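You operate a simulated robot arm through the tools that you are given. There is no shell and no other tool. Be economical: measure what you need, move in short steps, check, and stop when the job is done.

The job below is to be done with a simulated two-armed robot. You get a single attempt, and the scene is never put back.

Task
Fit the orange segment and the grey guide block, and lock both.
Fine: segment on the hub, grey star knob loosened before and tightened after; block on the track, then push the green pull pin down.

It is judged by the outcome, as a careful person would: the job done as asked, and still so three seconds after it is handed in. It fails if anything else is knocked over, pushed out of place, dropped, spilled or broken.

Robot
Two 7-joint arms with three-finger grippers on one trunk, on a base that drives. Base frame: it is fixed to the floor where the robot stands at the start and does not move with it; the origin is under the middle of the robot, x ahead of it, y to its left, z up; the surface under the hand at the start is at about z = 0.86. Units: m, rad, N and s.
The left shoulder is at the start at [0.07, 0.165, 1.063], the right one opposite. With the tool pointing down near the work surface each hand reaches from about 0.36 to 0.88 m from the robot's upright axis, wherever it stands, measured 20 degrees to its own side. Places, roughly: green pull pin [0.5, 0.4, 0.9]; grey star knob [0.5, 0.2, 0.9]; pin (3x3x7 cm) [0.5, 0.3, 0.9]; seat of the steel hub [0.5, 0.1, 0.9]; seat on the steel track [0.5, 0.5, 0.9]; wheel segment (7x6x7 cm) [0.6, 0.1, 0.9]. Payload 3.91 kg a hand.
The TCP of each hand is the grasp point between the finger pads, 0.03 m short of the fingertips. In the tool frame z runs along the fingers and y along their closing line. Largest opening 0.116 m; the body of the gripper starts 0.073 m behind the TCP.
Orientation is told as [roll, pitch, yaw] about the base's x, y, z axes, in that order, counted from this pose: with the fingers straight down and closing along the base's y, the tool's x points along the base's -x, its y along +y and its z along -z.

Tools
- The arms move only by the tool servo_tool. It takes "left_rows", "right_rows" or both (then of equal length, played together; a hand with none holds still); each is a list of rows, each a list of 3 entries, a list of its own where there are three numbers: the turn, a rotation vector about the base's x, y, z in rad, then the shift along the base's x, y, z in m, then the opening in per cent of the stroke, from 0 (shut) to 100 (fully open). In form: [[[wx, wy, wz], [dx, dy, dz], jaw], ...]. A call has 1 to 12 rows; each row is the pose to reach, as a shift and turn from the pose commanded when the call began. Rows are played at 5 a second. More than 0.05 m and 0.15 rad between two rows, or a gripper value outside its range, and nothing of the call is played. A pose out of reach is approached as far as the arm can. The call stops where the force on the tool passes 50 N (or 10 N more than at its start, if that is more) or the arm is blocked; 0.2 s more then pass. Each finger travels about 0.153 m/s and halts on what it meets, pressing with about 30 N; the grip force reading is that of the motor and also rises with nothing between the fingers. The clock runs only during rows and for 0.2 s after the last one: add rows that repeat a pose to give the fingers time. It gives the time, the measured TCP pose, the force on the tool (base axes), the opening and the grip force at its end, in the units of the frame above (readings bear some noise), with the torque about the TCP (base axes, N m) and any sound that the robot's microphone picked up.
- Cameras (640 x 400 px; columns grow to the right, rows downward): "scene" is now at [0.1264, 0.0485, 1.3907]; the picture's right is [0.54, -0.84, 0.00], its down [-0.41, -0.26, -0.87] and it looks along [0.73, 0.47, -0.49] (base axes); focal length 280 px, centre (320, 200). "left" rides on the left gripper at [0.075, 0.017, -0.088] in its tool frame; the picture's right is [-0.22, 0.97, 0.00], its down [-0.70, -0.16, -0.70] and it looks along [-0.68, -0.16, 0.71] (tool axes); focal length 247 px, centre (320, 200). "right" rides on the right gripper at [0.052, 0.056, -0.088] in its tool frame; the picture's right is [-0.73, 0.68, 0.00], its down [-0.49, -0.52, -0.70] and it looks along [-0.48, -0.51, 0.71] (tool axes); focal length 247 px, centre (320, 200). There is no depth. A picture from a camera that has moved, and an enlarged one, comes with that camera's place and axes in the base frame and with its lens.
- get_image(camera): a new picture of that camera. It takes no simulated time.
- raise_lower(by): slides the trunk up (or, below 0, down) by that many m; the arms and the scene camera ride with it, the base frame stays. It gives what a move gives, with no picture.
- steer(legs): drives the robot by 1 to 6 legs, each [ahead, left, turn to the left] in m, m and rad, along the robot's own axes; the way and the turn of a leg run together, so that a leg with both is an arc; at most 1.5 m and 3.142 rad a leg. The arms and the cameras ride along, it lands a little off, and it stops where it bumps. It gives what a move gives.
- aim_head(pan, tilt): turns the head with the scene camera to pan (to the left, within 1.501 rad either way) and tilt (down, from -0.506 to 1.204), counted from straight ahead of the robot. It gives what a move gives.
- close_up(camera, box): a new picture of the part [left, top, right, bottom] of that camera's present view, enlarged. It takes no simulated time.
- job_done(): hands the job in; it is judged then, once.

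Go step by step. Nothing tells you exact positions but the pictures and the camera data: compare them with the known pose of the tool, close in by small moves and look again before you grip or let go. The budget is 120 turns and 92 pictures, counting those below and the enlarged ones. Unless the task says otherwise, let go and move clear before handing in, and close with one line.

The tools are called after "Emit:" as name(argument=value, ...) on one line, values as JSON. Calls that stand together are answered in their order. servo_tool: Moves the arms, as the interface text tells. Its arguments: {"type":"object","properties":{"left_rows":{"type":"array"},"right_rows":{"type":"array"}},"required":[]} The other tools are called the same way: raise_lower (by) slides the trunk up or down; steer (legs) drives the base; aim_head (pan, tilt) turns the head that bears the scene camera; get_image (camera) takes a picture; close_up (camera, box) takes an enlarged picture of a part of a camera's view; job_done () hands the job in.

At the start:

```text
clock: 0.0
left_tool_pos: [0.4322, 0.5627, 1.1883]
left_orientation: [0.001, 0.0, -0.001]
left_wrist_force: [-0.5, 1.0, -0.4]
left_wrist_torque: [-0.03, 0.01, -0.03]
left_opening: 0.1161
left_grip_force: 0.0
right_tool_pos: [0.4317, 0.042, 1.1797]
right_orientation: [0.001, 0.0, -0.001]
right_wrist_force: [-0.7, 0.1, 0.9]
right_wrist_torque: [0.02, -0.02, -0.01]
right_opening: 0.1158
right_grip_force: 0.0
trunk travel left (down, up): [-0.6, 0.24]
robot x, y, heading: [0.0013, 0.0002, -0.002]
head pan, tilt: [0.567, 0.513]
```

scene: 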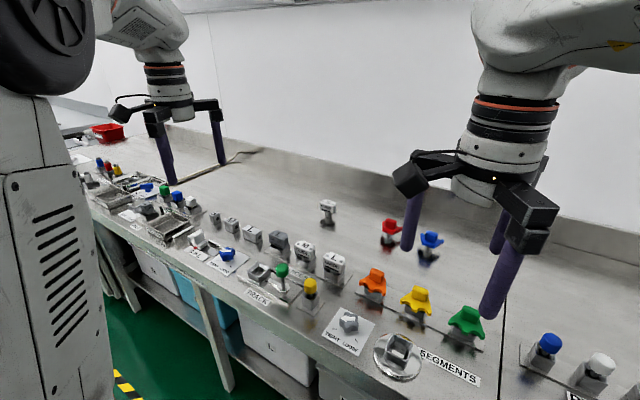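
right: 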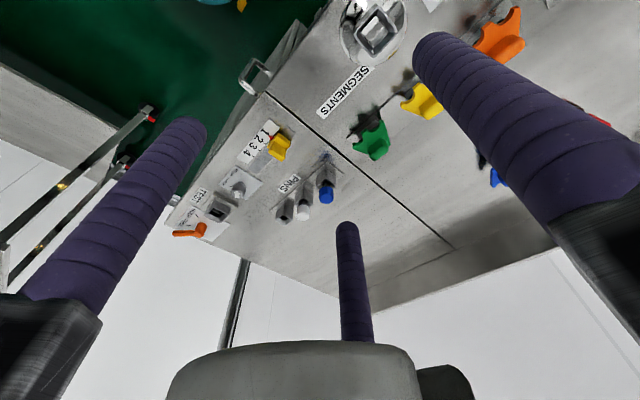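
left: 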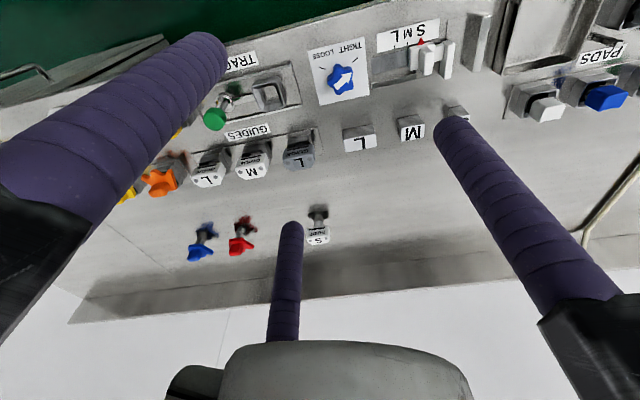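

I see a bench with the hub (bottom), grey star knob on its plate, segments row (orange, yellow, green), track with green pull pin, and guides L/M/grey block. I take closer looks first.

Emit:
close_up(camera="scene", box=[300, 240, 500, 390])

Emit:
close_up(camera="scene", box=[180, 190, 360, 320])

Emit:
close_up(camera="left", box=[120, 20, 440, 220])

```text
2.67 times, centred on (400, 315) of scene
camera zoom: at [0.1264, 0.0485, 1.3907], right [0.54, -0.84, 0.0], down [-0.41, -0.26, -0.87], along [0.73, 0.47, -0.49], focal length 746 px, centre (107, -107)
```

zoom: 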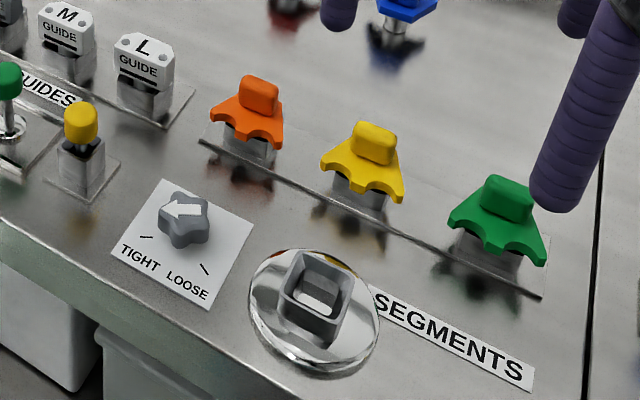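

```text
3.08 times, centred on (270, 255) of scene
camera zoom: at [0.1264, 0.0485, 1.3907], right [0.54, -0.84, 0.0], down [-0.41, -0.26, -0.87], along [0.73, 0.47, -0.49], focal length 861 px, centre (474, 31)
```

zoom: 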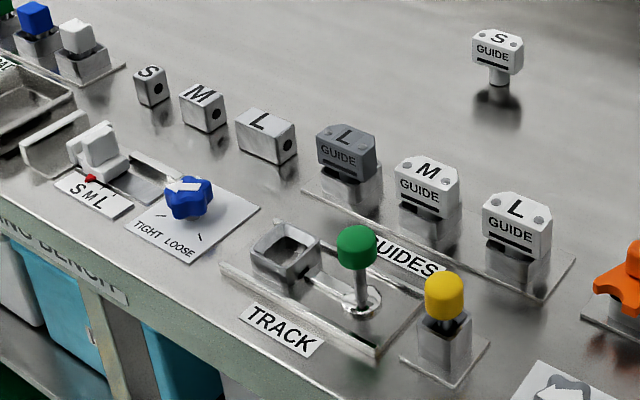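

```text
2.00 times, centred on (280, 120) of left
camera zoom: at [0.3562, 0.5807, 1.2768], right [0.22, 0.97, 0.0], down [0.7, -0.16, 0.7], along [0.68, -0.16, -0.71], focal length 494 px, centre (400, 360)
```

zoom: 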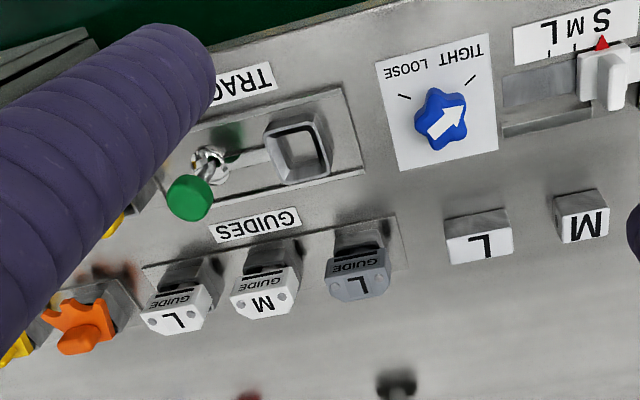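

The grey knob and hub stand at about y 0.2 and 0.1, and the orange segment at about (0.59, 0.19). I aim the head down for cleaner measurements.

Emit:
aim_head(pan=0.35, tilt=0.85)

Emit:
get_image(camera="scene")

```text
clock: 0.8
left_tool_pos: [0.4328, 0.5632, 1.1894]
left_orientation: [0.001, -0.001, 0.001]
left_wrist_force: [0.2, 0.5, 0.0]
left_wrist_torque: [0.01, 0.01, 0.01]
left_opening: 0.116
left_grip_force: 0.1
right_tool_pos: [0.4318, 0.0437, 1.1789]
right_orientation: [0.0, -0.001, 0.0]
right_wrist_force: [0.2, 0.4, 0.8]
right_wrist_torque: [0.0, 0.02, -0.01]
right_opening: 0.116
right_grip_force: 0.1
trunk travel left (down, up): [-0.6, 0.24]
robot x, y, heading: [-0.0004, 0.0002, -0.004]
head pan, tilt: [0.351, 0.85]
```

```text
85 pictures are left
camera scene: at [0.1234, 0.0267, 1.362], right [0.34, -0.94, 0.0], down [-0.7, -0.26, -0.66], along [0.62, 0.23, -0.75], focal length 280 px, centre (320, 200)
```

scene: 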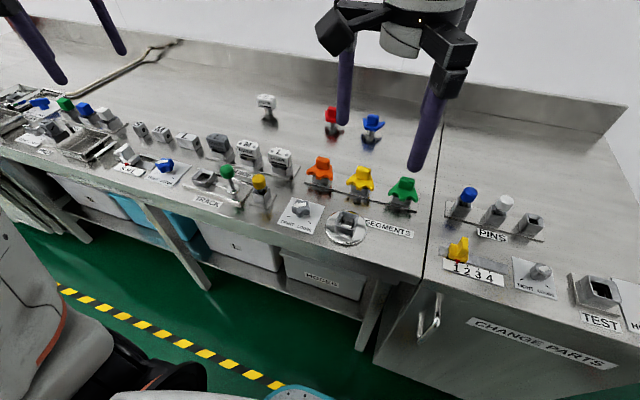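

The target knob is the one beside the hub (another grey knob at the TEST station is not ours). I zoom on hub, knob and segment, and on the track side.

Emit:
close_up(camera="scene", box=[270, 145, 430, 245])

Emit:
close_up(camera="scene", box=[180, 125, 308, 205])

```text
4.00 times, centred on (350, 195) of scene
camera zoom: at [0.1234, 0.0267, 1.362], right [0.34, -0.94, 0.0], down [-0.7, -0.26, -0.66], along [0.62, 0.23, -0.75], focal length 1120 px, centre (200, 220)
```

zoom: 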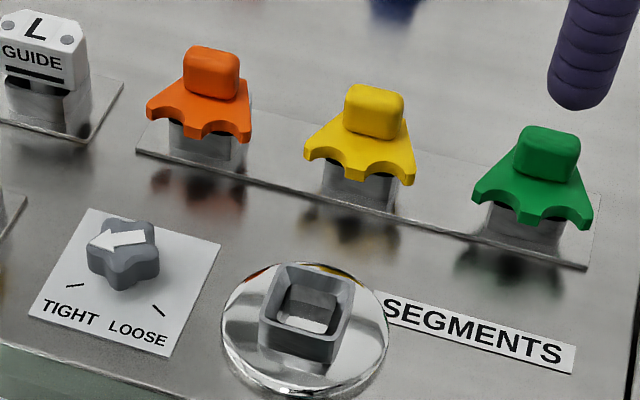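

```text
5.00 times, centred on (244, 165) of scene
camera zoom: at [0.1234, 0.0267, 1.362], right [0.34, -0.94, 0.0], down [-0.7, -0.26, -0.66], along [0.62, 0.23, -0.75], focal length 1400 px, centre (700, 375)
```

zoom: 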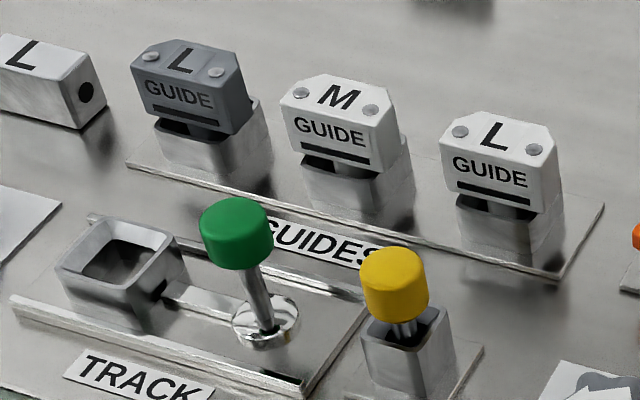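

Hub socket, segment row and track all look aligned with the base axes; hub centre ≈ (0.47, 0.09), knob ≈ (0.478, 0.20). The gripper seems to show three rods, so I test its closing in the air while swinging toward the knob.

Emit:
servo_tool(right_rows=[[[0, 0, 0], [0, 0.03, 0], 60], [[0, 0, 0], [0.02, 0.07, 0], 35], [[0, 0, 0], [0.04, 0.11, 0], 35], [[0, 0, 0], [0.045, 0.155, 0], 35], [[0, 0, 0], [0.045, 0.155, -0.03], 35]])

Emit:
get_image(camera="right")

Emit:
get_image(camera="scene")

```text
clock: 2.0
left_tool_pos: [0.4325, 0.5622, 1.1894]
left_orientation: [0.0, 0.0, 0.0]
left_wrist_force: [-0.3, 0.1, 0.2]
left_wrist_torque: [0.0, 0.06, 0.02]
left_opening: 0.1161
left_grip_force: 0.0
right_tool_pos: [0.4798, 0.1876, 1.173]
right_orientation: [0.039, -0.011, -0.01]
right_wrist_force: [-0.4, -0.2, 0.1]
right_wrist_torque: [0.05, 0.03, -0.01]
right_opening: 0.0403
right_grip_force: 0.0
trunk travel left (down, up): [-0.6, 0.24]
robot x, y, heading: [-0.0008, -0.001, -0.001]
head pan, tilt: [0.351, 0.85]
```

```text
82 pictures are left
camera right: at [0.427, 0.2416, 1.2625], right [0.74, 0.67, 0.03], down [0.47, -0.55, 0.68], along [0.48, -0.49, -0.73], focal length 247 px, centre (320, 200)
```

right: 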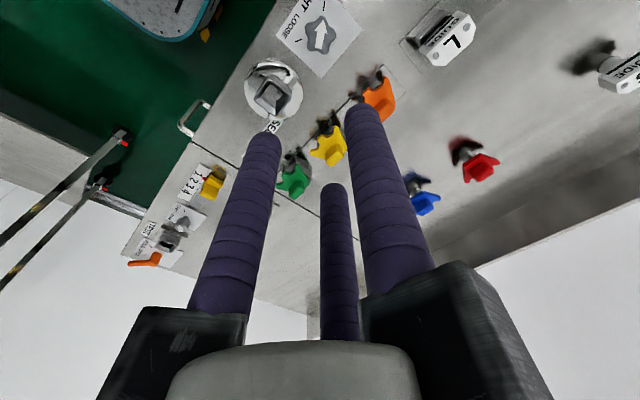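

```text
81 pictures are left
camera scene: at [0.1237, 0.0252, 1.362], right [0.34, -0.94, 0.0], down [-0.71, -0.26, -0.66], along [0.62, 0.23, -0.75], focal length 280 px, centre (320, 200)
```

scene: 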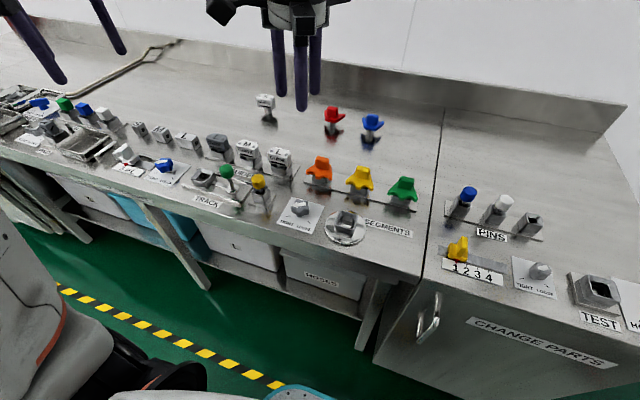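

The hand visibly has one finger on +y and two on −y spread about ±27 mm. I fully close it in the air to see how they meet.

Emit:
servo_tool(right_rows=[[[0, 0, 0], [0, 0, 0], 0], [[0, 0, 0], [0, 0, 0], 0], [[0, 0, 0], [0, 0, 0], 0]])

Emit:
get_image(camera="right")

```text
clock: 2.8
left_tool_pos: [0.4326, 0.5637, 1.1867]
left_orientation: [0.003, -0.001, 0.0]
left_wrist_force: [0.4, -0.2, 0.3]
left_wrist_torque: [-0.01, 0.02, -0.05]
left_opening: 0.1158
left_grip_force: 0.0
right_tool_pos: [0.481, 0.1877, 1.1702]
right_orientation: [0.034, -0.006, -0.012]
right_wrist_force: [0.4, 0.2, -0.9]
right_wrist_torque: [-0.03, 0.01, -0.03]
right_opening: 0.0092
right_grip_force: 30.1
trunk travel left (down, up): [-0.6, 0.24]
robot x, y, heading: [-0.0035, -0.0006, 0.0]
head pan, tilt: [0.351, 0.85]
```

```text
80 pictures are left
camera right: at [0.4286, 0.2422, 1.2603], right [0.74, 0.67, 0.03], down [0.47, -0.55, 0.68], along [0.48, -0.49, -0.73], focal length 247 px, centre (320, 200)
```

right: 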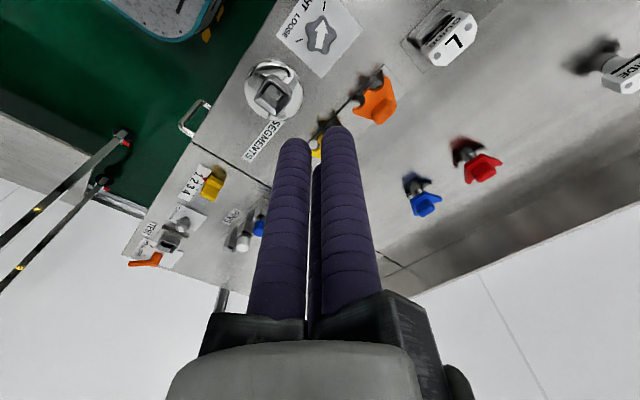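

The fingers wedge together normally, but this pose is at the edge of the right arm's reach (it stuck at y 0.188). I strafe the base left about 0.16 m so both hands work in comfortable areas.

Emit:
steer(legs=[[0, 0.16, 0]])

Emit:
servo_tool(right_rows=[[[0, 0, 0], [0, -0.04, 0], 50], [[0, 0, 0], [0, -0.08, -0.03], 50], [[0, 0, 0], [0, -0.12, -0.06], 50], [[0, 0, 0], [0, -0.155, -0.06], 50], [[0, 0, 0], [0, -0.155, -0.06], 50]])

Emit:
get_image(camera="right")

```text
clock: 4.2
left_tool_pos: [0.4334, 0.7212, 1.1892]
left_orientation: [0.002, -0.001, 0.001]
left_wrist_force: [0.9, 0.0, 0.5]
left_wrist_torque: [0.03, 0.01, 0.01]
left_opening: 0.1161
left_grip_force: 0.1
right_tool_pos: [0.4817, 0.3473, 1.1695]
right_orientation: [0.037, -0.003, -0.016]
right_wrist_force: [-0.5, -0.1, 0.1]
right_wrist_torque: [-0.01, -0.01, 0.0]
right_opening: 0.0095
right_grip_force: 29.8
trunk travel left (down, up): [-0.6, 0.24]
robot x, y, heading: [0.0031, 0.1594, 0.002]
head pan, tilt: [0.351, 0.85]
```

```text
clock: 5.4
left_tool_pos: [0.4335, 0.7246, 1.188]
left_orientation: [-0.002, -0.001, 0.001]
left_wrist_force: [-0.1, -0.4, -0.4]
left_wrist_torque: [-0.03, 0.03, 0.0]
left_opening: 0.1164
left_grip_force: 0.0
right_tool_pos: [0.4804, 0.1927, 1.1109]
right_orientation: [0.035, -0.001, -0.013]
right_wrist_force: [0.3, 0.1, 0.1]
right_wrist_torque: [-0.01, -0.02, 0.0]
right_opening: 0.058
right_grip_force: 0.0
trunk travel left (down, up): [-0.6, 0.24]
robot x, y, heading: [0.0003, 0.1591, -0.002]
head pan, tilt: [0.351, 0.85]
```

```text
79 pictures are left
camera right: at [0.4288, 0.2472, 1.2004], right [0.74, 0.67, 0.03], down [0.48, -0.55, 0.68], along [0.47, -0.49, -0.73], focal length 247 px, centre (320, 200)
```

right: 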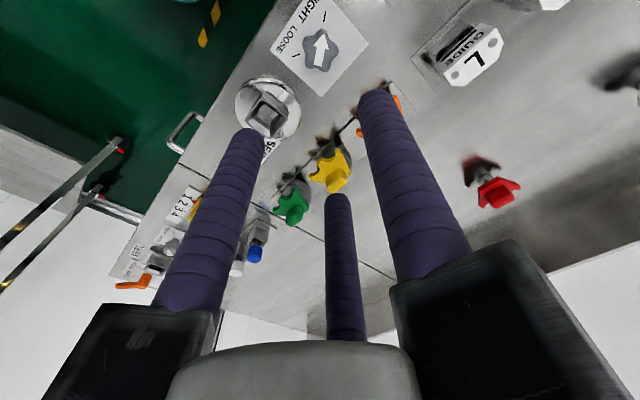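

The knob shows almost exactly where predicted, around (0.477, 0.204). I zoom on it for arrow and tick angles.

Emit:
close_up(camera="right", box=[260, 0, 388, 80])

Emit:
close_up(camera="scene", box=[270, 125, 430, 225])

Emit:
get_image(camera="scene")

```text
5.00 times, centred on (324, 40) of right
camera zoom: at [0.4288, 0.2472, 1.2004], right [0.74, 0.67, 0.03], down [0.48, -0.55, 0.68], along [0.47, -0.49, -0.73], focal length 1235 px, centre (300, 1000)
```

zoom: 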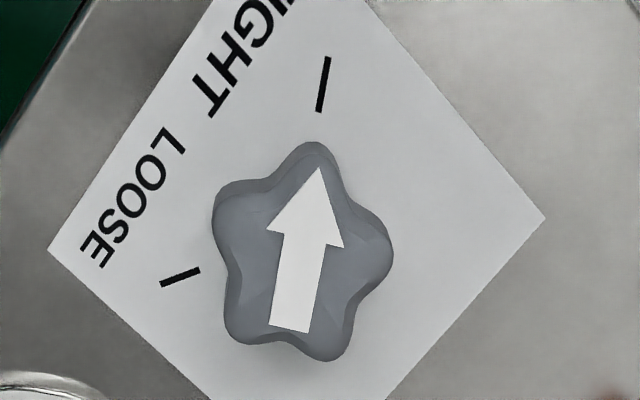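

```text
4.00 times, centred on (350, 175) of scene
camera zoom: at [0.1239, 0.1871, 1.3618], right [0.34, -0.94, 0.0], down [-0.71, -0.26, -0.66], along [0.62, 0.23, -0.75], focal length 1120 px, centre (200, 300)
```

zoom: 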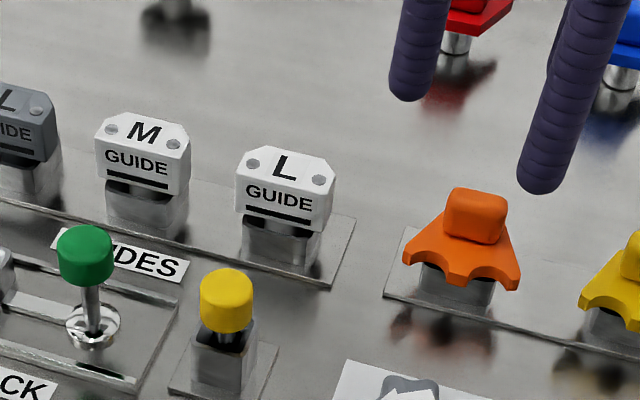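

```text
76 pictures are left
camera scene: at [0.1239, 0.1871, 1.3618], right [0.34, -0.94, 0.0], down [-0.71, -0.26, -0.66], along [0.62, 0.23, -0.75], focal length 280 px, centre (320, 200)
```

scene: 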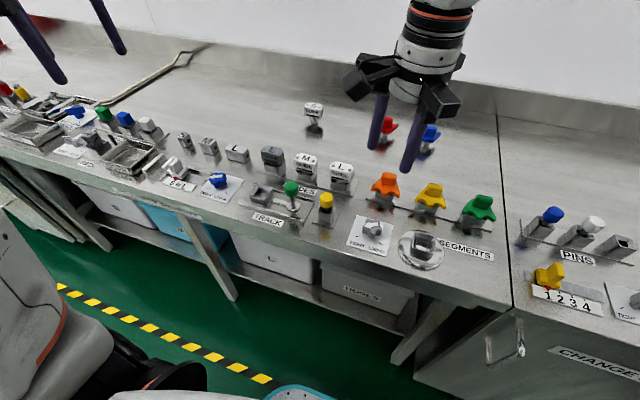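

Knob centre ≈ (0.479, 0.204), tight at 122°, loose at 241°, so loosening is about +2.08 rad counter-clockwise. First I straighten the tool above the knob.

Emit:
servo_tool(right_rows=[[[-0.018, 0, 0.007], [0, 0.006, -0.03], 65], [[-0.036, 0.001, 0.013], [-0.0014, 0.0113, -0.06], 65], [[-0.036, 0.001, 0.013], [-0.0014, 0.0113, -0.09], 65], [[-0.036, 0.001, 0.013], [-0.0014, 0.0113, -0.11], 65], [[-0.036, 0.001, 0.013], [-0.0014, 0.0113, -0.11], 65]])

Emit:
servo_tool(right_rows=[[[0, 0, -0.147], [0, 0, 0], 65], [[0, 0, -0.294], [0, 0, 0], 65], [[0, 0, -0.441], [0, 0, 0], 65], [[0, 0, -0.588], [0, 0, 0], 65], [[0, 0, -0.735], [0, 0, 0], 65], [[0, 0, -0.882], [0, 0, 0], 65], [[0, 0, -1.029], [0, 0, 0], 65], [[0, 0, -1.176], [0, 0, 0], 65], [[0, 0, -1.323], [0, 0, 0], 65], [[0, 0, -1.323], [0, 0, 0], 65]])

Emit:
get_image(camera="right")

Emit:
get_image(camera="scene")

```text
clock: 6.6
left_tool_pos: [0.4333, 0.722, 1.1884]
left_orientation: [0.0, 0.001, -0.001]
left_wrist_force: [-0.9, -0.4, 0.0]
left_wrist_torque: [0.01, -0.04, 0.05]
left_opening: 0.1162
left_grip_force: 0.1
right_tool_pos: [0.4783, 0.2004, 0.998]
right_orientation: [0.0, -0.003, -0.001]
right_wrist_force: [0.2, 0.0, -0.7]
right_wrist_torque: [0.01, -0.05, -0.01]
right_opening: 0.0753
right_grip_force: 0.0
trunk travel left (down, up): [-0.6, 0.24]
robot x, y, heading: [-0.0017, 0.1558, 0.003]
head pan, tilt: [0.351, 0.85]
```

```text
clock: 8.8
left_tool_pos: [0.4333, 0.721, 1.1887]
left_orientation: [0.0, 0.0, 0.0]
left_wrist_force: [-0.2, -0.3, 1.0]
left_wrist_torque: [-0.01, -0.02, 0.01]
left_opening: 0.116
left_grip_force: 0.0
right_tool_pos: [0.4821, 0.2029, 0.9997]
right_orientation: [0.001, -0.003, -1.327]
right_wrist_force: [0.5, -0.6, 0.2]
right_wrist_torque: [0.0, 0.03, 0.01]
right_opening: 0.0755
right_grip_force: 0.0
trunk travel left (down, up): [-0.6, 0.24]
robot x, y, heading: [0.0001, 0.1562, -0.0]
head pan, tilt: [0.351, 0.85]
```

```text
75 pictures are left
camera right: at [0.5217, 0.267, 1.0875], right [0.84, -0.55, 0.0], down [-0.39, -0.6, 0.7], along [-0.38, -0.59, -0.71], focal length 247 px, centre (320, 200)
```

right: 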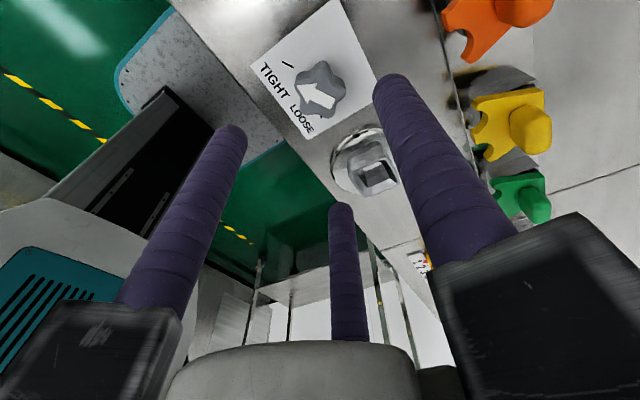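

```text
74 pictures are left
camera scene: at [0.1234, 0.1854, 1.3619], right [0.34, -0.94, 0.0], down [-0.71, -0.26, -0.66], along [0.62, 0.23, -0.75], focal length 280 px, centre (320, 200)
```

scene: 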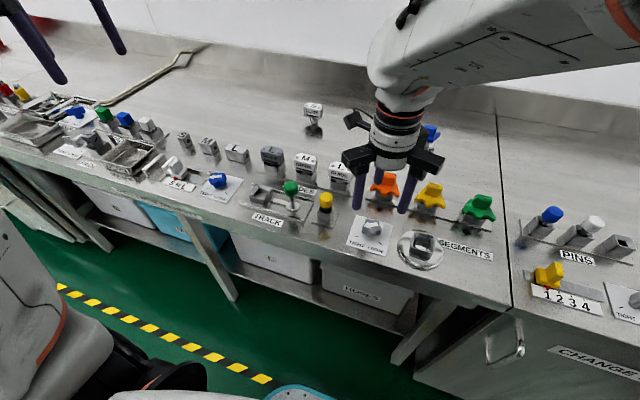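

The hand is turned and sits over the knob at (0.481, 0.205). I descend with a narrower opening to clear the orange segment.

Emit:
servo_tool(right_rows=[[[0, 0, 0], [-0.001, 0.002, 0], 56], [[0, 0, 0], [-0.001, 0.002, -0.03], 56], [[0, 0, 0], [-0.001, 0.002, -0.06], 56], [[0, 0, 0], [-0.001, 0.002, -0.06], 56]])

Emit:
get_image(camera="right")

Emit:
close_up(camera="scene", box=[310, 160, 470, 260])

```text
clock: 9.8
left_tool_pos: [0.4326, 0.7222, 1.1883]
left_orientation: [-0.001, 0.0, -0.002]
left_wrist_force: [-0.4, 0.9, 0.1]
left_wrist_torque: [-0.01, 0.03, 0.02]
left_opening: 0.116
left_grip_force: 0.1
right_tool_pos: [0.4808, 0.2057, 0.9551]
right_orientation: [0.022, 0.031, -1.327]
right_wrist_force: [0.1, -1.2, -1.0]
right_wrist_torque: [-0.01, -0.01, 0.04]
right_opening: 0.0651
right_grip_force: 0.1
trunk travel left (down, up): [-0.6, 0.24]
robot x, y, heading: [-0.0013, 0.1608, 0.002]
head pan, tilt: [0.351, 0.85]
```

```text
73 pictures are left
camera right: at [0.5211, 0.2676, 1.0461], right [0.84, -0.55, -0.01], down [-0.4, -0.62, 0.67], along [-0.37, -0.56, -0.74], focal length 247 px, centre (320, 200)
```

right: 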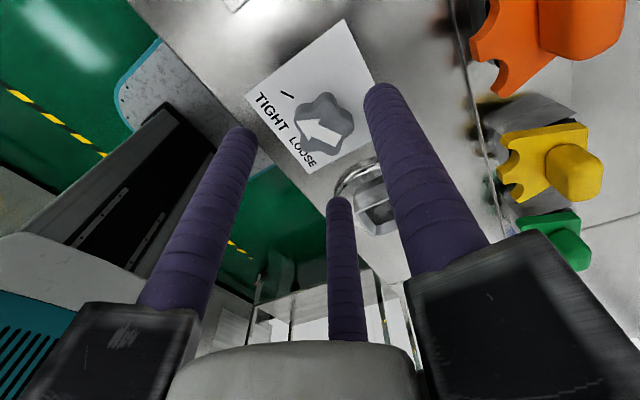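

```text
4.00 times, centred on (390, 210) of scene
camera zoom: at [0.123, 0.1856, 1.362], right [0.34, -0.94, 0.0], down [-0.71, -0.26, -0.66], along [0.62, 0.23, -0.75], focal length 1120 px, centre (40, 160)
```

zoom: 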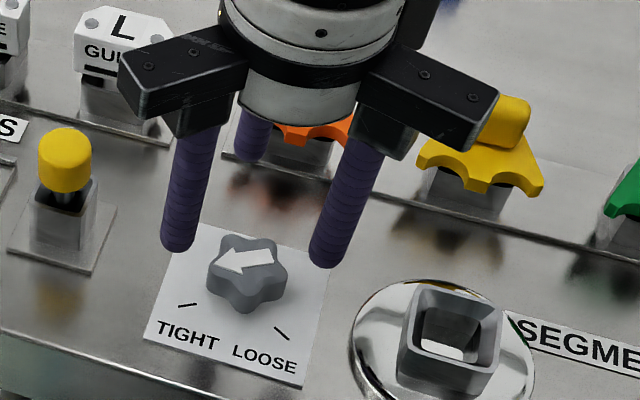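

The arm stopped a bit short (z 0.955, slight tilt), so I check whether that is lag by holding and then stepping 1 cm further.

Emit:
servo_tool(right_rows=[[[0, 0, 0], [0, 0, 0], 56], [[0, 0, 0], [0, 0, 0], 56], [[0, 0, 0], [0, 0, 0], 56]])

```text
clock: 10.6
left_tool_pos: [0.4334, 0.7222, 1.1885]
left_orientation: [-0.002, 0.0, -0.001]
left_wrist_force: [0.2, -0.3, -0.7]
left_wrist_torque: [0.01, 0.01, 0.01]
left_opening: 0.1161
left_grip_force: 0.0
right_tool_pos: [0.4821, 0.2046, 0.9516]
right_orientation: [0.017, 0.031, -1.331]
right_wrist_force: [-0.4, 0.1, -1.0]
right_wrist_torque: [0.01, 0.03, -0.04]
right_opening: 0.0653
right_grip_force: 0.2
trunk travel left (down, up): [-0.6, 0.24]
robot x, y, heading: [-0.0005, 0.1592, 0.005]
head pan, tilt: [0.351, 0.85]
```

It is a joint limit, not lag. I lift the hand and strafe further left so that knob and hub lie in the right arm's natural sector.

Emit:
servo_tool(right_rows=[[[0, 0, 0], [0, 0, 0.04], 56], [[0, 0, 0], [0, 0, 0.08], 56], [[0, 0, 0], [0, 0, 0.1], 56]])

Emit:
steer(legs=[[0, 0.17, 0]])

Emit:
servo_tool(right_rows=[[[0, 0, 0], [0, -0.045, 0], 56], [[0, 0, 0], [0, -0.09, 0], 56], [[0, 0, 0], [0, -0.13, 0], 56], [[0, 0, 0], [0, -0.17, 0], 56], [[0, 0, 0], [0, -0.17, 0], 56]])

```text
clock: 11.4
left_tool_pos: [0.4342, 0.7212, 1.189]
left_orientation: [0.003, 0.0, -0.001]
left_wrist_force: [-0.8, -0.5, 0.1]
left_wrist_torque: [0.0, 0.05, 0.01]
left_opening: 0.1164
left_grip_force: 0.0
right_tool_pos: [0.4795, 0.2043, 1.0397]
right_orientation: [-0.004, -0.003, -1.324]
right_wrist_force: [0.6, 0.0, -0.1]
right_wrist_torque: [0.04, -0.02, 0.0]
right_opening: 0.0649
right_grip_force: 0.1
trunk travel left (down, up): [-0.6, 0.24]
robot x, y, heading: [0.001, 0.1557, -0.003]
head pan, tilt: [0.351, 0.85]
```

```text
clock: 12.9
left_tool_pos: [0.43, 0.8883, 1.188]
left_orientation: [0.001, -0.001, 0.003]
left_wrist_force: [0.6, 0.1, -0.1]
left_wrist_torque: [-0.01, -0.02, 0.0]
left_opening: 0.116
left_grip_force: 0.1
right_tool_pos: [0.4777, 0.3734, 1.0406]
right_orientation: [-0.001, -0.002, -1.321]
right_wrist_force: [0.5, -0.5, 0.3]
right_wrist_torque: [0.0, 0.0, -0.03]
right_opening: 0.065
right_grip_force: 0.1
trunk travel left (down, up): [-0.6, 0.24]
robot x, y, heading: [-0.0003, 0.3244, 0.006]
head pan, tilt: [0.351, 0.85]
```

```text
clock: 14.1
left_tool_pos: [0.4314, 0.8909, 1.1878]
left_orientation: [-0.003, 0.001, 0.004]
left_wrist_force: [-0.3, -0.6, -0.8]
left_wrist_torque: [-0.06, 0.01, 0.0]
left_opening: 0.1159
left_grip_force: 0.0
right_tool_pos: [0.4796, 0.2051, 1.0428]
right_orientation: [0.002, -0.005, -1.318]
right_wrist_force: [0.0, 0.3, -0.6]
right_wrist_torque: [-0.03, -0.03, -0.02]
right_opening: 0.0649
right_grip_force: 0.1
trunk travel left (down, up): [-0.6, 0.24]
robot x, y, heading: [-0.0027, 0.326, 0.005]
head pan, tilt: [0.351, 0.85]
```

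The hand is back over the knob with the robot now at y 0.326. I descend halfway and check the pose.

Emit:
servo_tool(right_rows=[[[0, 0, 0], [0.001, 0, -0.04], 56], [[0, 0, 0], [0.001, 0, -0.08], 56], [[0, 0, 0], [0.001, 0, -0.1], 56], [[0, 0, 0], [0.001, 0, -0.1], 56]])

Emit:
get_image(camera="right")

Emit:
aim_head(pan=-0.2, tilt=0.9)

Emit:
get_image(camera="scene")

```text
clock: 15.1
left_tool_pos: [0.4308, 0.8881, 1.1877]
left_orientation: [-0.001, 0.001, 0.002]
left_wrist_force: [-0.3, 0.7, -0.8]
left_wrist_torque: [0.02, -0.01, 0.03]
left_opening: 0.1159
left_grip_force: 0.1
right_tool_pos: [0.4794, 0.2003, 0.9429]
right_orientation: [0.0, -0.001, -1.321]
right_wrist_force: [-0.1, 0.2, 0.0]
right_wrist_torque: [0.01, 0.01, -0.01]
right_opening: 0.0649
right_grip_force: 0.1
trunk travel left (down, up): [-0.6, 0.24]
robot x, y, heading: [0.0011, 0.3265, 0.005]
head pan, tilt: [0.351, 0.85]
```

```text
71 pictures are left
camera right: at [0.5208, 0.2658, 1.0303], right [0.84, -0.54, 0.0], down [-0.39, -0.6, 0.7], along [-0.38, -0.59, -0.71], focal length 247 px, centre (320, 200)
```

right: 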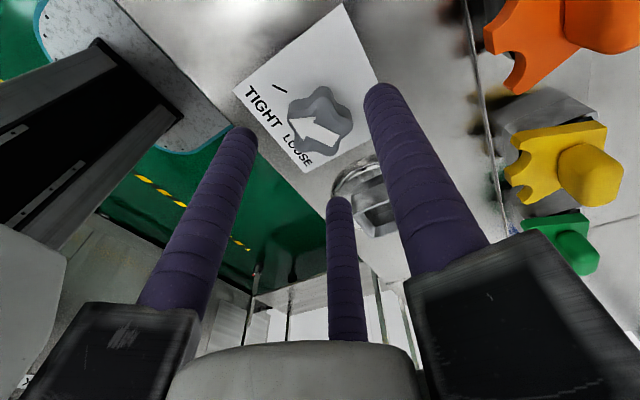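

```text
clock: 16.1
left_tool_pos: [0.4312, 0.8897, 1.1882]
left_orientation: [0.002, 0.001, 0.001]
left_wrist_force: [-0.6, -0.1, 0.5]
left_wrist_torque: [0.02, 0.02, 0.01]
left_opening: 0.1162
left_grip_force: 0.0
right_tool_pos: [0.4809, 0.201, 0.9428]
right_orientation: [0.0, -0.001, -1.32]
right_wrist_force: [0.2, 1.8, -0.2]
right_wrist_torque: [-0.01, 0.01, 0.01]
right_opening: 0.0651
right_grip_force: 0.1
trunk travel left (down, up): [-0.6, 0.24]
robot x, y, heading: [0.0014, 0.3246, 0.002]
head pan, tilt: [-0.201, 0.901]
```

```text
70 pictures are left
camera scene: at [0.1237, 0.3101, 1.3581], right [-0.2, -0.98, 0.0], down [-0.77, 0.15, -0.62], along [0.61, -0.12, -0.78], focal length 280 px, centre (320, 200)
```

scene: 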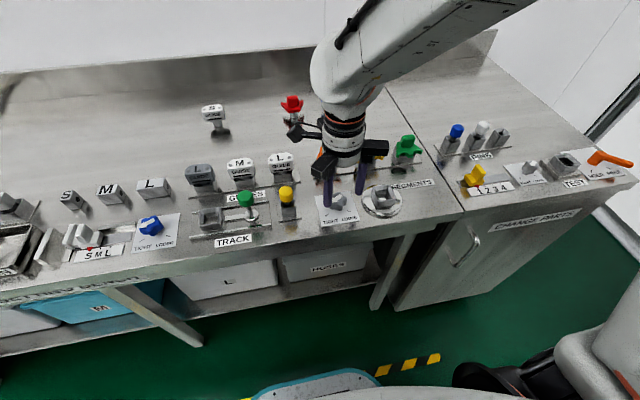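

Pose is now correct and vertical; the knob lies about 2 mm in x and 4 mm in y off. I correct, descend the rest and close on it.

Emit:
servo_tool(right_rows=[[[0, 0, 0], [0.001, 0.0035, -0.01], 56], [[0, 0, 0], [0.001, 0.0035, -0.025], 56], [[0, 0, 0], [0.001, 0.0035, -0.038], 56], [[0, 0, 0], [0.001, 0.0035, -0.038], 56]])

Emit:
get_image(camera="right")

Emit:
close_up(camera="scene", box=[260, 130, 420, 230])

```text
clock: 17.1
left_tool_pos: [0.4302, 0.8899, 1.189]
left_orientation: [0.0, 0.001, 0.002]
left_wrist_force: [1.0, 0.6, 0.2]
left_wrist_torque: [0.0, -0.03, 0.01]
left_opening: 0.116
left_grip_force: 0.0
right_tool_pos: [0.4818, 0.2042, 0.9031]
right_orientation: [0.0, -0.001, -1.322]
right_wrist_force: [0.5, 0.5, -0.3]
right_wrist_torque: [0.02, -0.03, -0.02]
right_opening: 0.0651
right_grip_force: 0.0
trunk travel left (down, up): [-0.6, 0.24]
robot x, y, heading: [-0.0001, 0.3294, 0.006]
head pan, tilt: [-0.201, 0.901]
```

```text
69 pictures are left
camera right: at [0.5224, 0.2697, 0.9909], right [0.84, -0.54, 0.0], down [-0.39, -0.6, 0.7], along [-0.38, -0.59, -0.71], focal length 247 px, centre (320, 200)
```

right: 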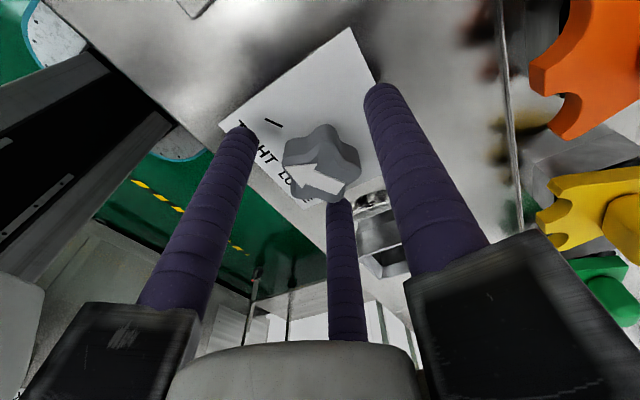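

```text
4.00 times, centred on (340, 180) of scene
camera zoom: at [0.1235, 0.3099, 1.3581], right [-0.2, -0.98, 0.0], down [-0.77, 0.15, -0.62], along [0.61, -0.12, -0.78], focal length 1120 px, centre (240, 280)
```

zoom: 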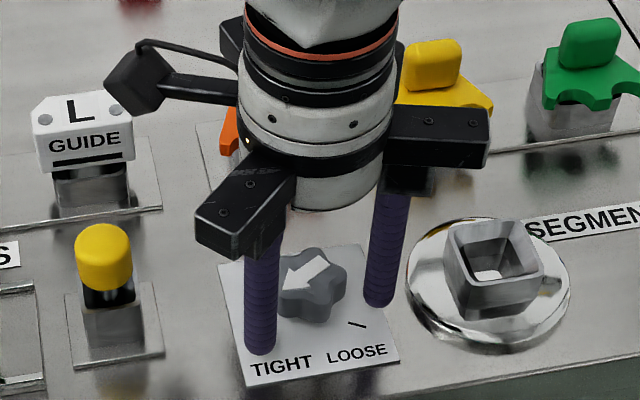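

The fingers surround the knob at its height. I close on it.

Emit:
servo_tool(right_rows=[[[0, 0, 0], [0, 0, 0], 30], [[0, 0, 0], [0, 0, 0], 10], [[0, 0, 0], [0, 0, 0], 10]])

Emit:
get_image(camera="right")

```text
clock: 17.9
left_tool_pos: [0.4297, 0.8868, 1.1897]
left_orientation: [0.001, 0.0, 0.002]
left_wrist_force: [0.2, 0.3, -0.2]
left_wrist_torque: [-0.01, -0.01, 0.07]
left_opening: 0.1158
left_grip_force: 0.1
right_tool_pos: [0.4805, 0.2011, 0.9027]
right_orientation: [0.0, -0.001, -1.322]
right_wrist_force: [-3.7, -16.4, 2.7]
right_wrist_torque: [-0.79, 0.18, -0.02]
right_opening: 0.0375
right_grip_force: 45.6
trunk travel left (down, up): [-0.6, 0.24]
robot x, y, heading: [-0.0036, 0.3265, 0.004]
head pan, tilt: [-0.201, 0.901]
```

```text
67 pictures are left
camera right: at [0.5217, 0.2671, 0.9907], right [0.84, -0.54, 0.0], down [-0.39, -0.6, 0.7], along [-0.38, -0.59, -0.71], focal length 247 px, centre (320, 200)
```

right: 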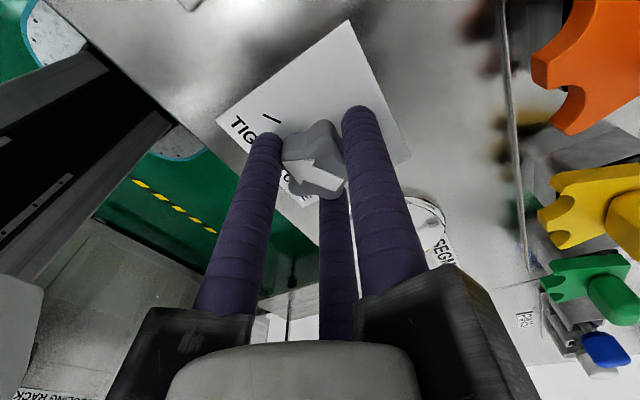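

It is gripped (0.0375 m) with some side load; I relieve it slightly toward −y and begin turning counter-clockwise.

Emit:
servo_tool(right_rows=[[[0, 0, 0], [0, -0.002, 0], 8], [[0, 0, 0.14], [0, -0.002, 0], 8], [[0, 0, 0.28], [0, -0.002, 0], 8], [[0, 0, 0.42], [0, -0.002, 0], 8], [[0, 0, 0.5], [0, -0.002, 0], 8]])

Emit:
get_image(camera="right")

```text
clock: 19.1
left_tool_pos: [0.4299, 0.8876, 1.1901]
left_orientation: [0.0, 0.001, 0.002]
left_wrist_force: [1.3, 0.5, -0.5]
left_wrist_torque: [0.02, 0.0, -0.01]
left_opening: 0.1161
left_grip_force: 0.1
right_tool_pos: [0.4805, 0.2026, 0.9016]
right_orientation: [0.003, -0.001, -0.819]
right_wrist_force: [1.9, -12.0, 9.7]
right_wrist_torque: [0.07, 0.44, -0.04]
right_opening: 0.0374
right_grip_force: 44.6
trunk travel left (down, up): [-0.6, 0.24]
robot x, y, heading: [0.0019, 0.3265, 0.005]
head pan, tilt: [-0.201, 0.901]
```

```text
66 pictures are left
camera right: at [0.4851, 0.2792, 0.9909], right [1.0, -0.07, 0.0], down [-0.05, -0.71, 0.7], along [-0.05, -0.7, -0.71], focal length 247 px, centre (320, 200)
```

right: 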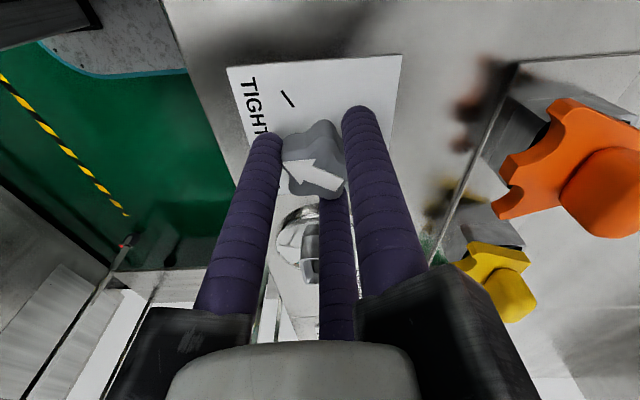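

The knob turns with the hand. I continue to about +2.08 rad total.

Emit:
servo_tool(right_rows=[[[0, 0, 0.145], [0, 0, 0], 8], [[0, 0, 0.29], [0, 0, 0], 8], [[0, 0, 0.435], [0, 0, 0], 8], [[0, 0, 0.58], [0, 0, 0], 8], [[0, 0, 0.725], [0, 0, 0], 8], [[0, 0, 0.87], [0, 0, 0], 8], [[0, 0, 1.015], [0, 0, 0], 8], [[0, 0, 1.16], [0, 0, 0], 8], [[0, 0, 1.305], [0, 0, 0], 8], [[0, 0, 1.45], [0, 0, 0], 8], [[0, 0, 1.58], [0, 0, 0], 8], [[0, 0, 1.58], [0, 0, 0], 8]])

Emit:
get_image(camera="right")

Emit:
close_up(camera="scene", box=[260, 130, 420, 230])

```text
clock: 21.6
left_tool_pos: [0.4304, 0.8872, 1.1903]
left_orientation: [0.0, -0.002, 0.001]
left_wrist_force: [-0.3, 0.8, 0.2]
left_wrist_torque: [-0.01, -0.01, 0.0]
left_opening: 0.1163
left_grip_force: 0.1
right_tool_pos: [0.4797, 0.202, 0.9019]
right_orientation: [-0.001, -0.007, 0.762]
right_wrist_force: [5.3, -16.8, 25.0]
right_wrist_torque: [0.22, 0.02, 0.0]
right_opening: 0.0371
right_grip_force: 44.6
trunk travel left (down, up): [-0.6, 0.24]
robot x, y, heading: [0.0015, 0.3263, 0.005]
head pan, tilt: [-0.201, 0.901]
```

```text
65 pictures are left
camera right: at [0.4026, 0.2071, 0.9905], right [0.06, 1.0, 0.0], down [0.71, -0.05, 0.7], along [0.7, -0.04, -0.71], focal length 247 px, centre (320, 200)
```

right: 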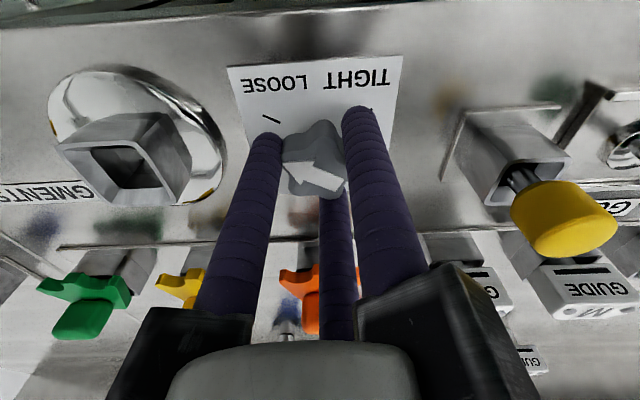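

```text
4.00 times, centred on (340, 180) of scene
camera zoom: at [0.1223, 0.3082, 1.3583], right [-0.2, -0.98, 0.0], down [-0.77, 0.15, -0.62], along [0.61, -0.12, -0.78], focal length 1120 px, centre (240, 280)
```

zoom: 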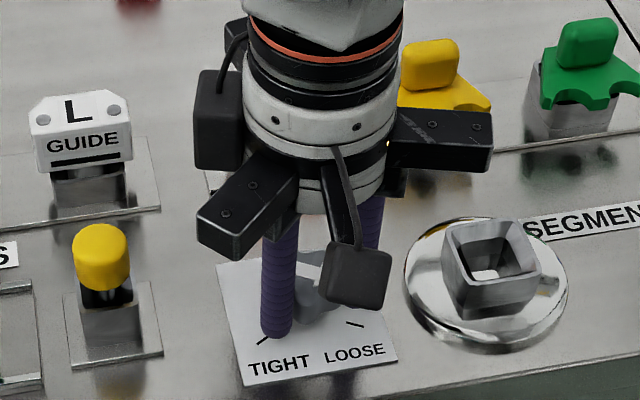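

The arrow now bears on LOOSE exactly as it did on TIGHT before. I release, lift, and inspect.

Emit:
servo_tool(right_rows=[[[0, 0, 0], [0, 0, 0], 40], [[0, 0, 0], [0, 0, 0], 56], [[0, 0, 0], [0, 0, 0.04], 56], [[0, 0, 0], [0, 0, 0.08], 56], [[0, 0, 0], [0, 0, 0.12], 56], [[0, 0, 0], [0, 0, 0.12], 56]])

Emit:
get_image(camera="right")

```text
clock: 23.1
left_tool_pos: [0.4316, 0.8894, 1.1885]
left_orientation: [0.001, 0.002, 0.001]
left_wrist_force: [-0.8, -0.4, 0.4]
left_wrist_torque: [0.03, -0.03, 0.02]
left_opening: 0.1161
left_grip_force: 0.0
right_tool_pos: [0.4809, 0.2027, 1.0217]
right_orientation: [0.003, -0.002, 0.758]
right_wrist_force: [0.4, 1.3, -0.2]
right_wrist_torque: [-0.01, 0.0, -0.01]
right_opening: 0.0648
right_grip_force: 0.0
trunk travel left (down, up): [-0.6, 0.24]
robot x, y, heading: [-0.0008, 0.3281, 0.003]
head pan, tilt: [-0.201, 0.901]
```

```text
63 pictures are left
camera right: at [0.4039, 0.209, 1.11], right [0.06, 1.0, 0.0], down [0.71, -0.05, 0.7], along [0.7, -0.04, -0.71], focal length 247 px, centre (320, 200)
```

right: 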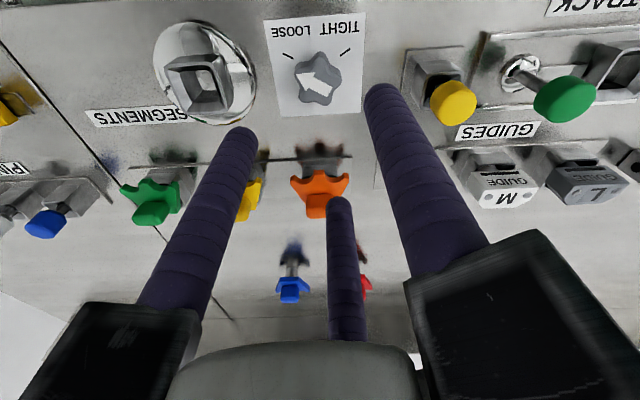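

The arrow is on LOOSE and the knob is untouched otherwise. Next I move over the orange segment with the hand straight and inspect the tab.

Emit:
servo_tool(right_rows=[[[0, 0, -0.13], [0.0, 0, 0.03], 80], [[0, 0, -0.26], [0.02, 0, 0.04], 80], [[0, 0, -0.39], [0.04, -0.005, 0.04], 80], [[0, 0, -0.52], [0.06, -0.01, 0.04], 80], [[0, 0, -0.65], [0.08, -0.015, 0.04], 80], [[0, 0, -0.758], [0.1, -0.015, 0.04], 80], [[0, 0, -0.758], [0.1, -0.015, 0.04], 80]])

Emit:
get_image(camera="right")

Emit:
close_up(camera="scene", box=[260, 130, 420, 230])

```text
clock: 24.6
left_tool_pos: [0.431, 0.889, 1.1884]
left_orientation: [0.001, 0.0, 0.002]
left_wrist_force: [0.4, -0.2, -0.2]
left_wrist_torque: [-0.01, 0.0, -0.02]
left_opening: 0.1161
left_grip_force: 0.1
right_tool_pos: [0.5782, 0.1873, 1.0617]
right_orientation: [-0.001, -0.002, 0.0]
right_wrist_force: [-1.1, -0.1, 0.6]
right_wrist_torque: [0.0, 0.0, -0.01]
right_opening: 0.0928
right_grip_force: 0.0
trunk travel left (down, up): [-0.6, 0.24]
robot x, y, heading: [-0.0045, 0.3217, 0.003]
head pan, tilt: [-0.201, 0.901]
```

```text
62 pictures are left
camera right: at [0.5266, 0.244, 1.1488], right [0.73, 0.68, 0.0], down [0.48, -0.52, 0.7], along [0.48, -0.51, -0.71], focal length 247 px, centre (320, 200)
```

right: 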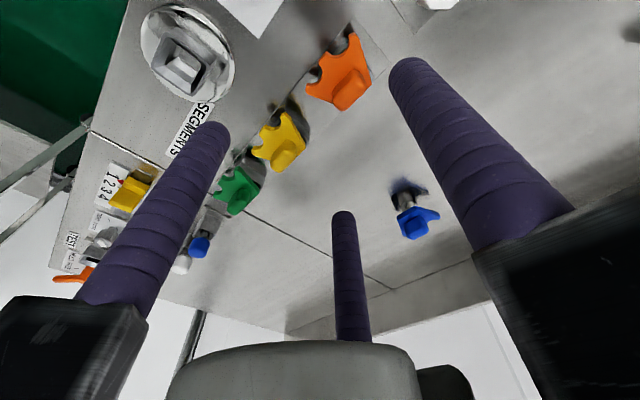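

```text
4.00 times, centred on (340, 180) of scene
camera zoom: at [0.1231, 0.3099, 1.3581], right [-0.2, -0.98, 0.0], down [-0.77, 0.15, -0.62], along [0.61, -0.12, -0.78], focal length 1120 px, centre (240, 280)
```

zoom: 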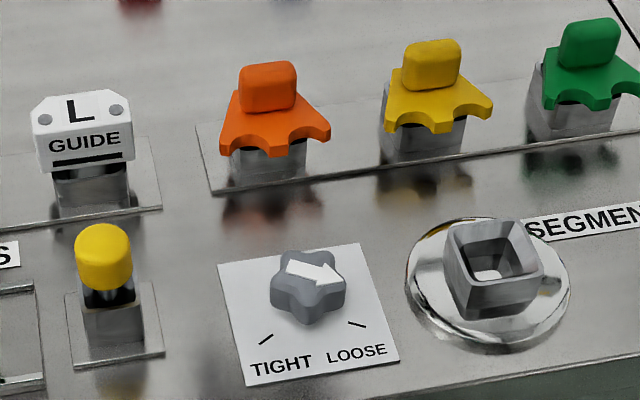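

The knob is clearly at LOOSE. I zoom the wrist camera on the orange tab to place the grasp.

Emit:
close_up(camera="right", box=[270, 10, 430, 110])

Emit:
close_up(camera="right", box=[110, 0, 270, 100])

```text
4.00 times, centred on (350, 60) of right
camera zoom: at [0.5266, 0.244, 1.1488], right [0.73, 0.68, 0.0], down [0.48, -0.52, 0.7], along [0.48, -0.51, -0.71], focal length 988 px, centre (200, 760)
```

zoom: 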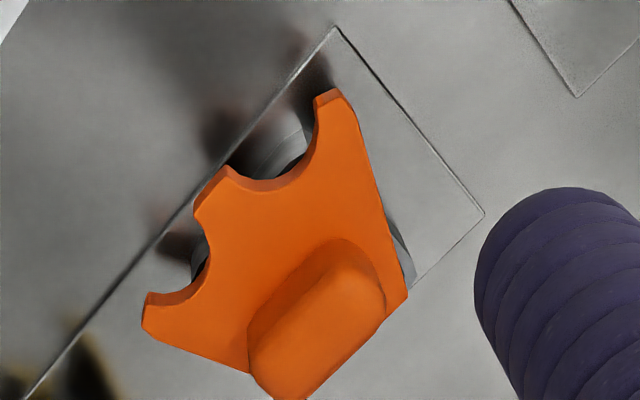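

```text
4.00 times, centred on (190, 50) of right
camera zoom: at [0.5266, 0.244, 1.1488], right [0.73, 0.68, 0.0], down [0.48, -0.52, 0.7], along [0.48, -0.51, -0.71], focal length 988 px, centre (840, 800)
```

zoom: 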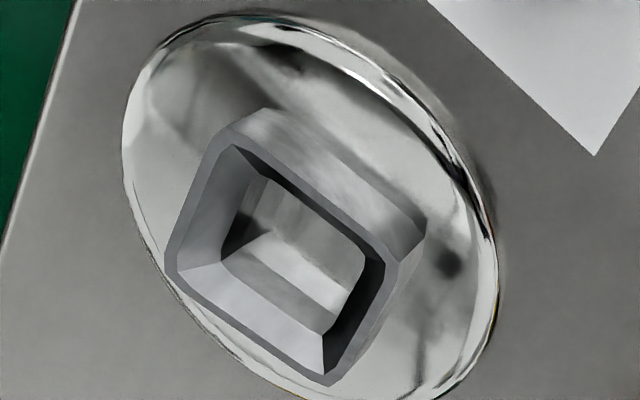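

The segment plate spans x ≈ 0.579–0.627 at z ≈ 0.893 with a tab long in y, thin in x, near (0.605, 0.197); hub seat ≈ (0.480, 0.101). I turn the hand to −90° so the fingers close along x on the tab.

Emit:
servo_tool(right_rows=[[[0, 0, -0.145], [0.005, 0.002, 0], 70], [[0, 0, -0.29], [0.01, 0.004, 0], 70], [[0, 0, -0.435], [0.015, 0.006, 0], 70], [[0, 0, -0.58], [0.02, 0.008, 0], 70], [[0, 0, -0.725], [0.025, 0.01, 0], 60], [[0, 0, -0.87], [0.026, 0.01, 0], 60], [[0, 0, -1.015], [0.026, 0.01, 0], 60], [[0, 0, -1.16], [0.026, 0.01, 0], 60], [[0, 0, -1.305], [0.026, 0.01, 0], 60], [[0, 0, -1.45], [0.026, 0.01, 0], 60], [[0, 0, -1.57], [0.026, 0.01, 0], 60], [[0, 0, -1.57], [0.026, 0.01, 0], 60]])

Emit:
get_image(camera="right")

```text
clock: 27.2
left_tool_pos: [0.4317, 0.8884, 1.1896]
left_orientation: [0.001, 0.0, 0.002]
left_wrist_force: [0.6, 0.4, 0.2]
left_wrist_torque: [0.03, -0.03, -0.01]
left_opening: 0.116
left_grip_force: 0.0
right_tool_pos: [0.6058, 0.1981, 1.0623]
right_orientation: [0.001, -0.001, -1.57]
right_wrist_force: [-0.1, -0.1, -0.8]
right_wrist_torque: [0.0, -0.03, 0.02]
right_opening: 0.0695
right_grip_force: 0.1
trunk travel left (down, up): [-0.6, 0.24]
robot x, y, heading: [-0.0019, 0.3269, 0.003]
head pan, tilt: [-0.201, 0.901]
```

```text
58 pictures are left
camera right: at [0.6616, 0.251, 1.1496], right [0.68, -0.73, 0.0], down [-0.52, -0.49, 0.7], along [-0.51, -0.48, -0.71], focal length 247 px, centre (320, 200)
```

right: 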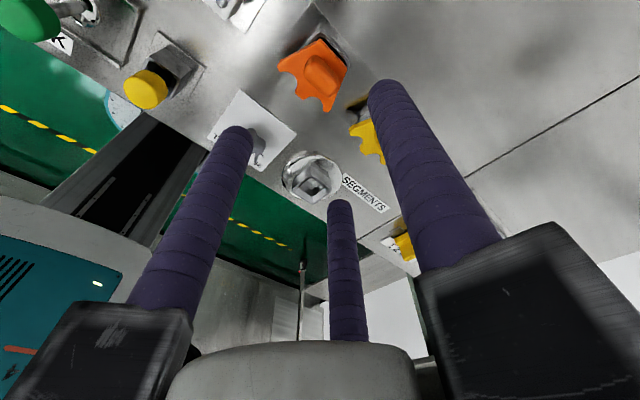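

The tab projects almost exactly on the tool axis. I descend to just above and zoom.

Emit:
servo_tool(right_rows=[[[0, 0, 0], [0, 0, -0.04], 60], [[0, 0, 0], [0, 0, -0.075], 60], [[0, 0, 0], [0, 0, -0.075], 60]])

Emit:
close_up(camera="right", box=[220, 50, 420, 175])

Emit:
close_up(camera="scene", box=[260, 110, 420, 210])

```text
clock: 28.1
left_tool_pos: [0.4305, 0.8893, 1.1895]
left_orientation: [-0.001, 0.0, 0.003]
left_wrist_force: [-0.1, 0.6, 0.6]
left_wrist_torque: [0.03, 0.0, 0.02]
left_opening: 0.1162
left_grip_force: 0.0
right_tool_pos: [0.6042, 0.1996, 0.9866]
right_orientation: [0.002, -0.001, -1.568]
right_wrist_force: [-0.1, 0.8, -0.2]
right_wrist_torque: [0.01, -0.04, 0.03]
right_opening: 0.0696
right_grip_force: 0.0
trunk travel left (down, up): [-0.6, 0.24]
robot x, y, heading: [-0.0005, 0.3238, 0.001]
head pan, tilt: [-0.201, 0.901]
```

```text
3.20 times, centred on (320, 112) of right
camera zoom: at [0.659, 0.2524, 1.0749], right [0.68, -0.73, 0.0], down [-0.52, -0.49, 0.7], along [-0.51, -0.48, -0.71], focal length 790 px, centre (320, 480)
```

zoom: 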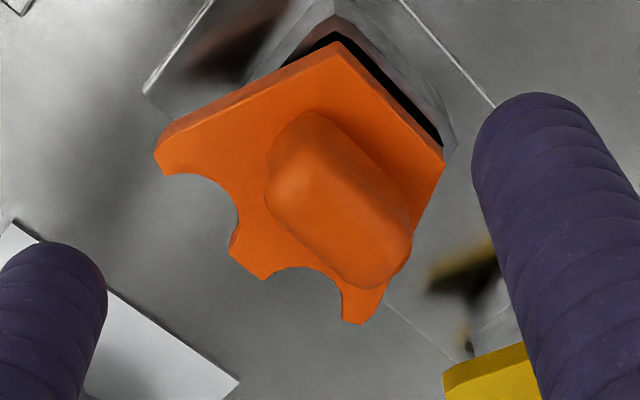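

```text
4.00 times, centred on (340, 160) of scene
camera zoom: at [0.1232, 0.31, 1.3581], right [-0.2, -0.98, 0.0], down [-0.77, 0.15, -0.62], along [0.61, -0.12, -0.78], focal length 1120 px, centre (240, 360)
```

zoom: 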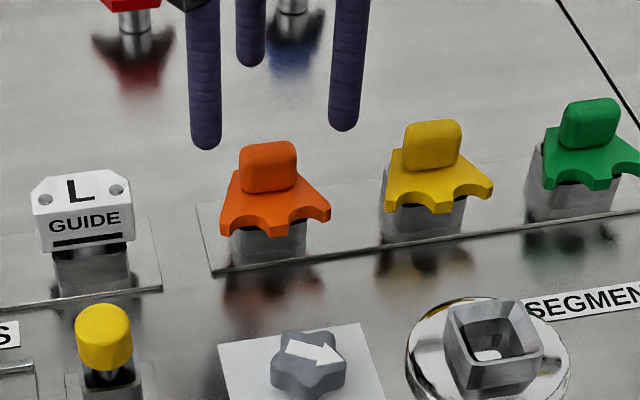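

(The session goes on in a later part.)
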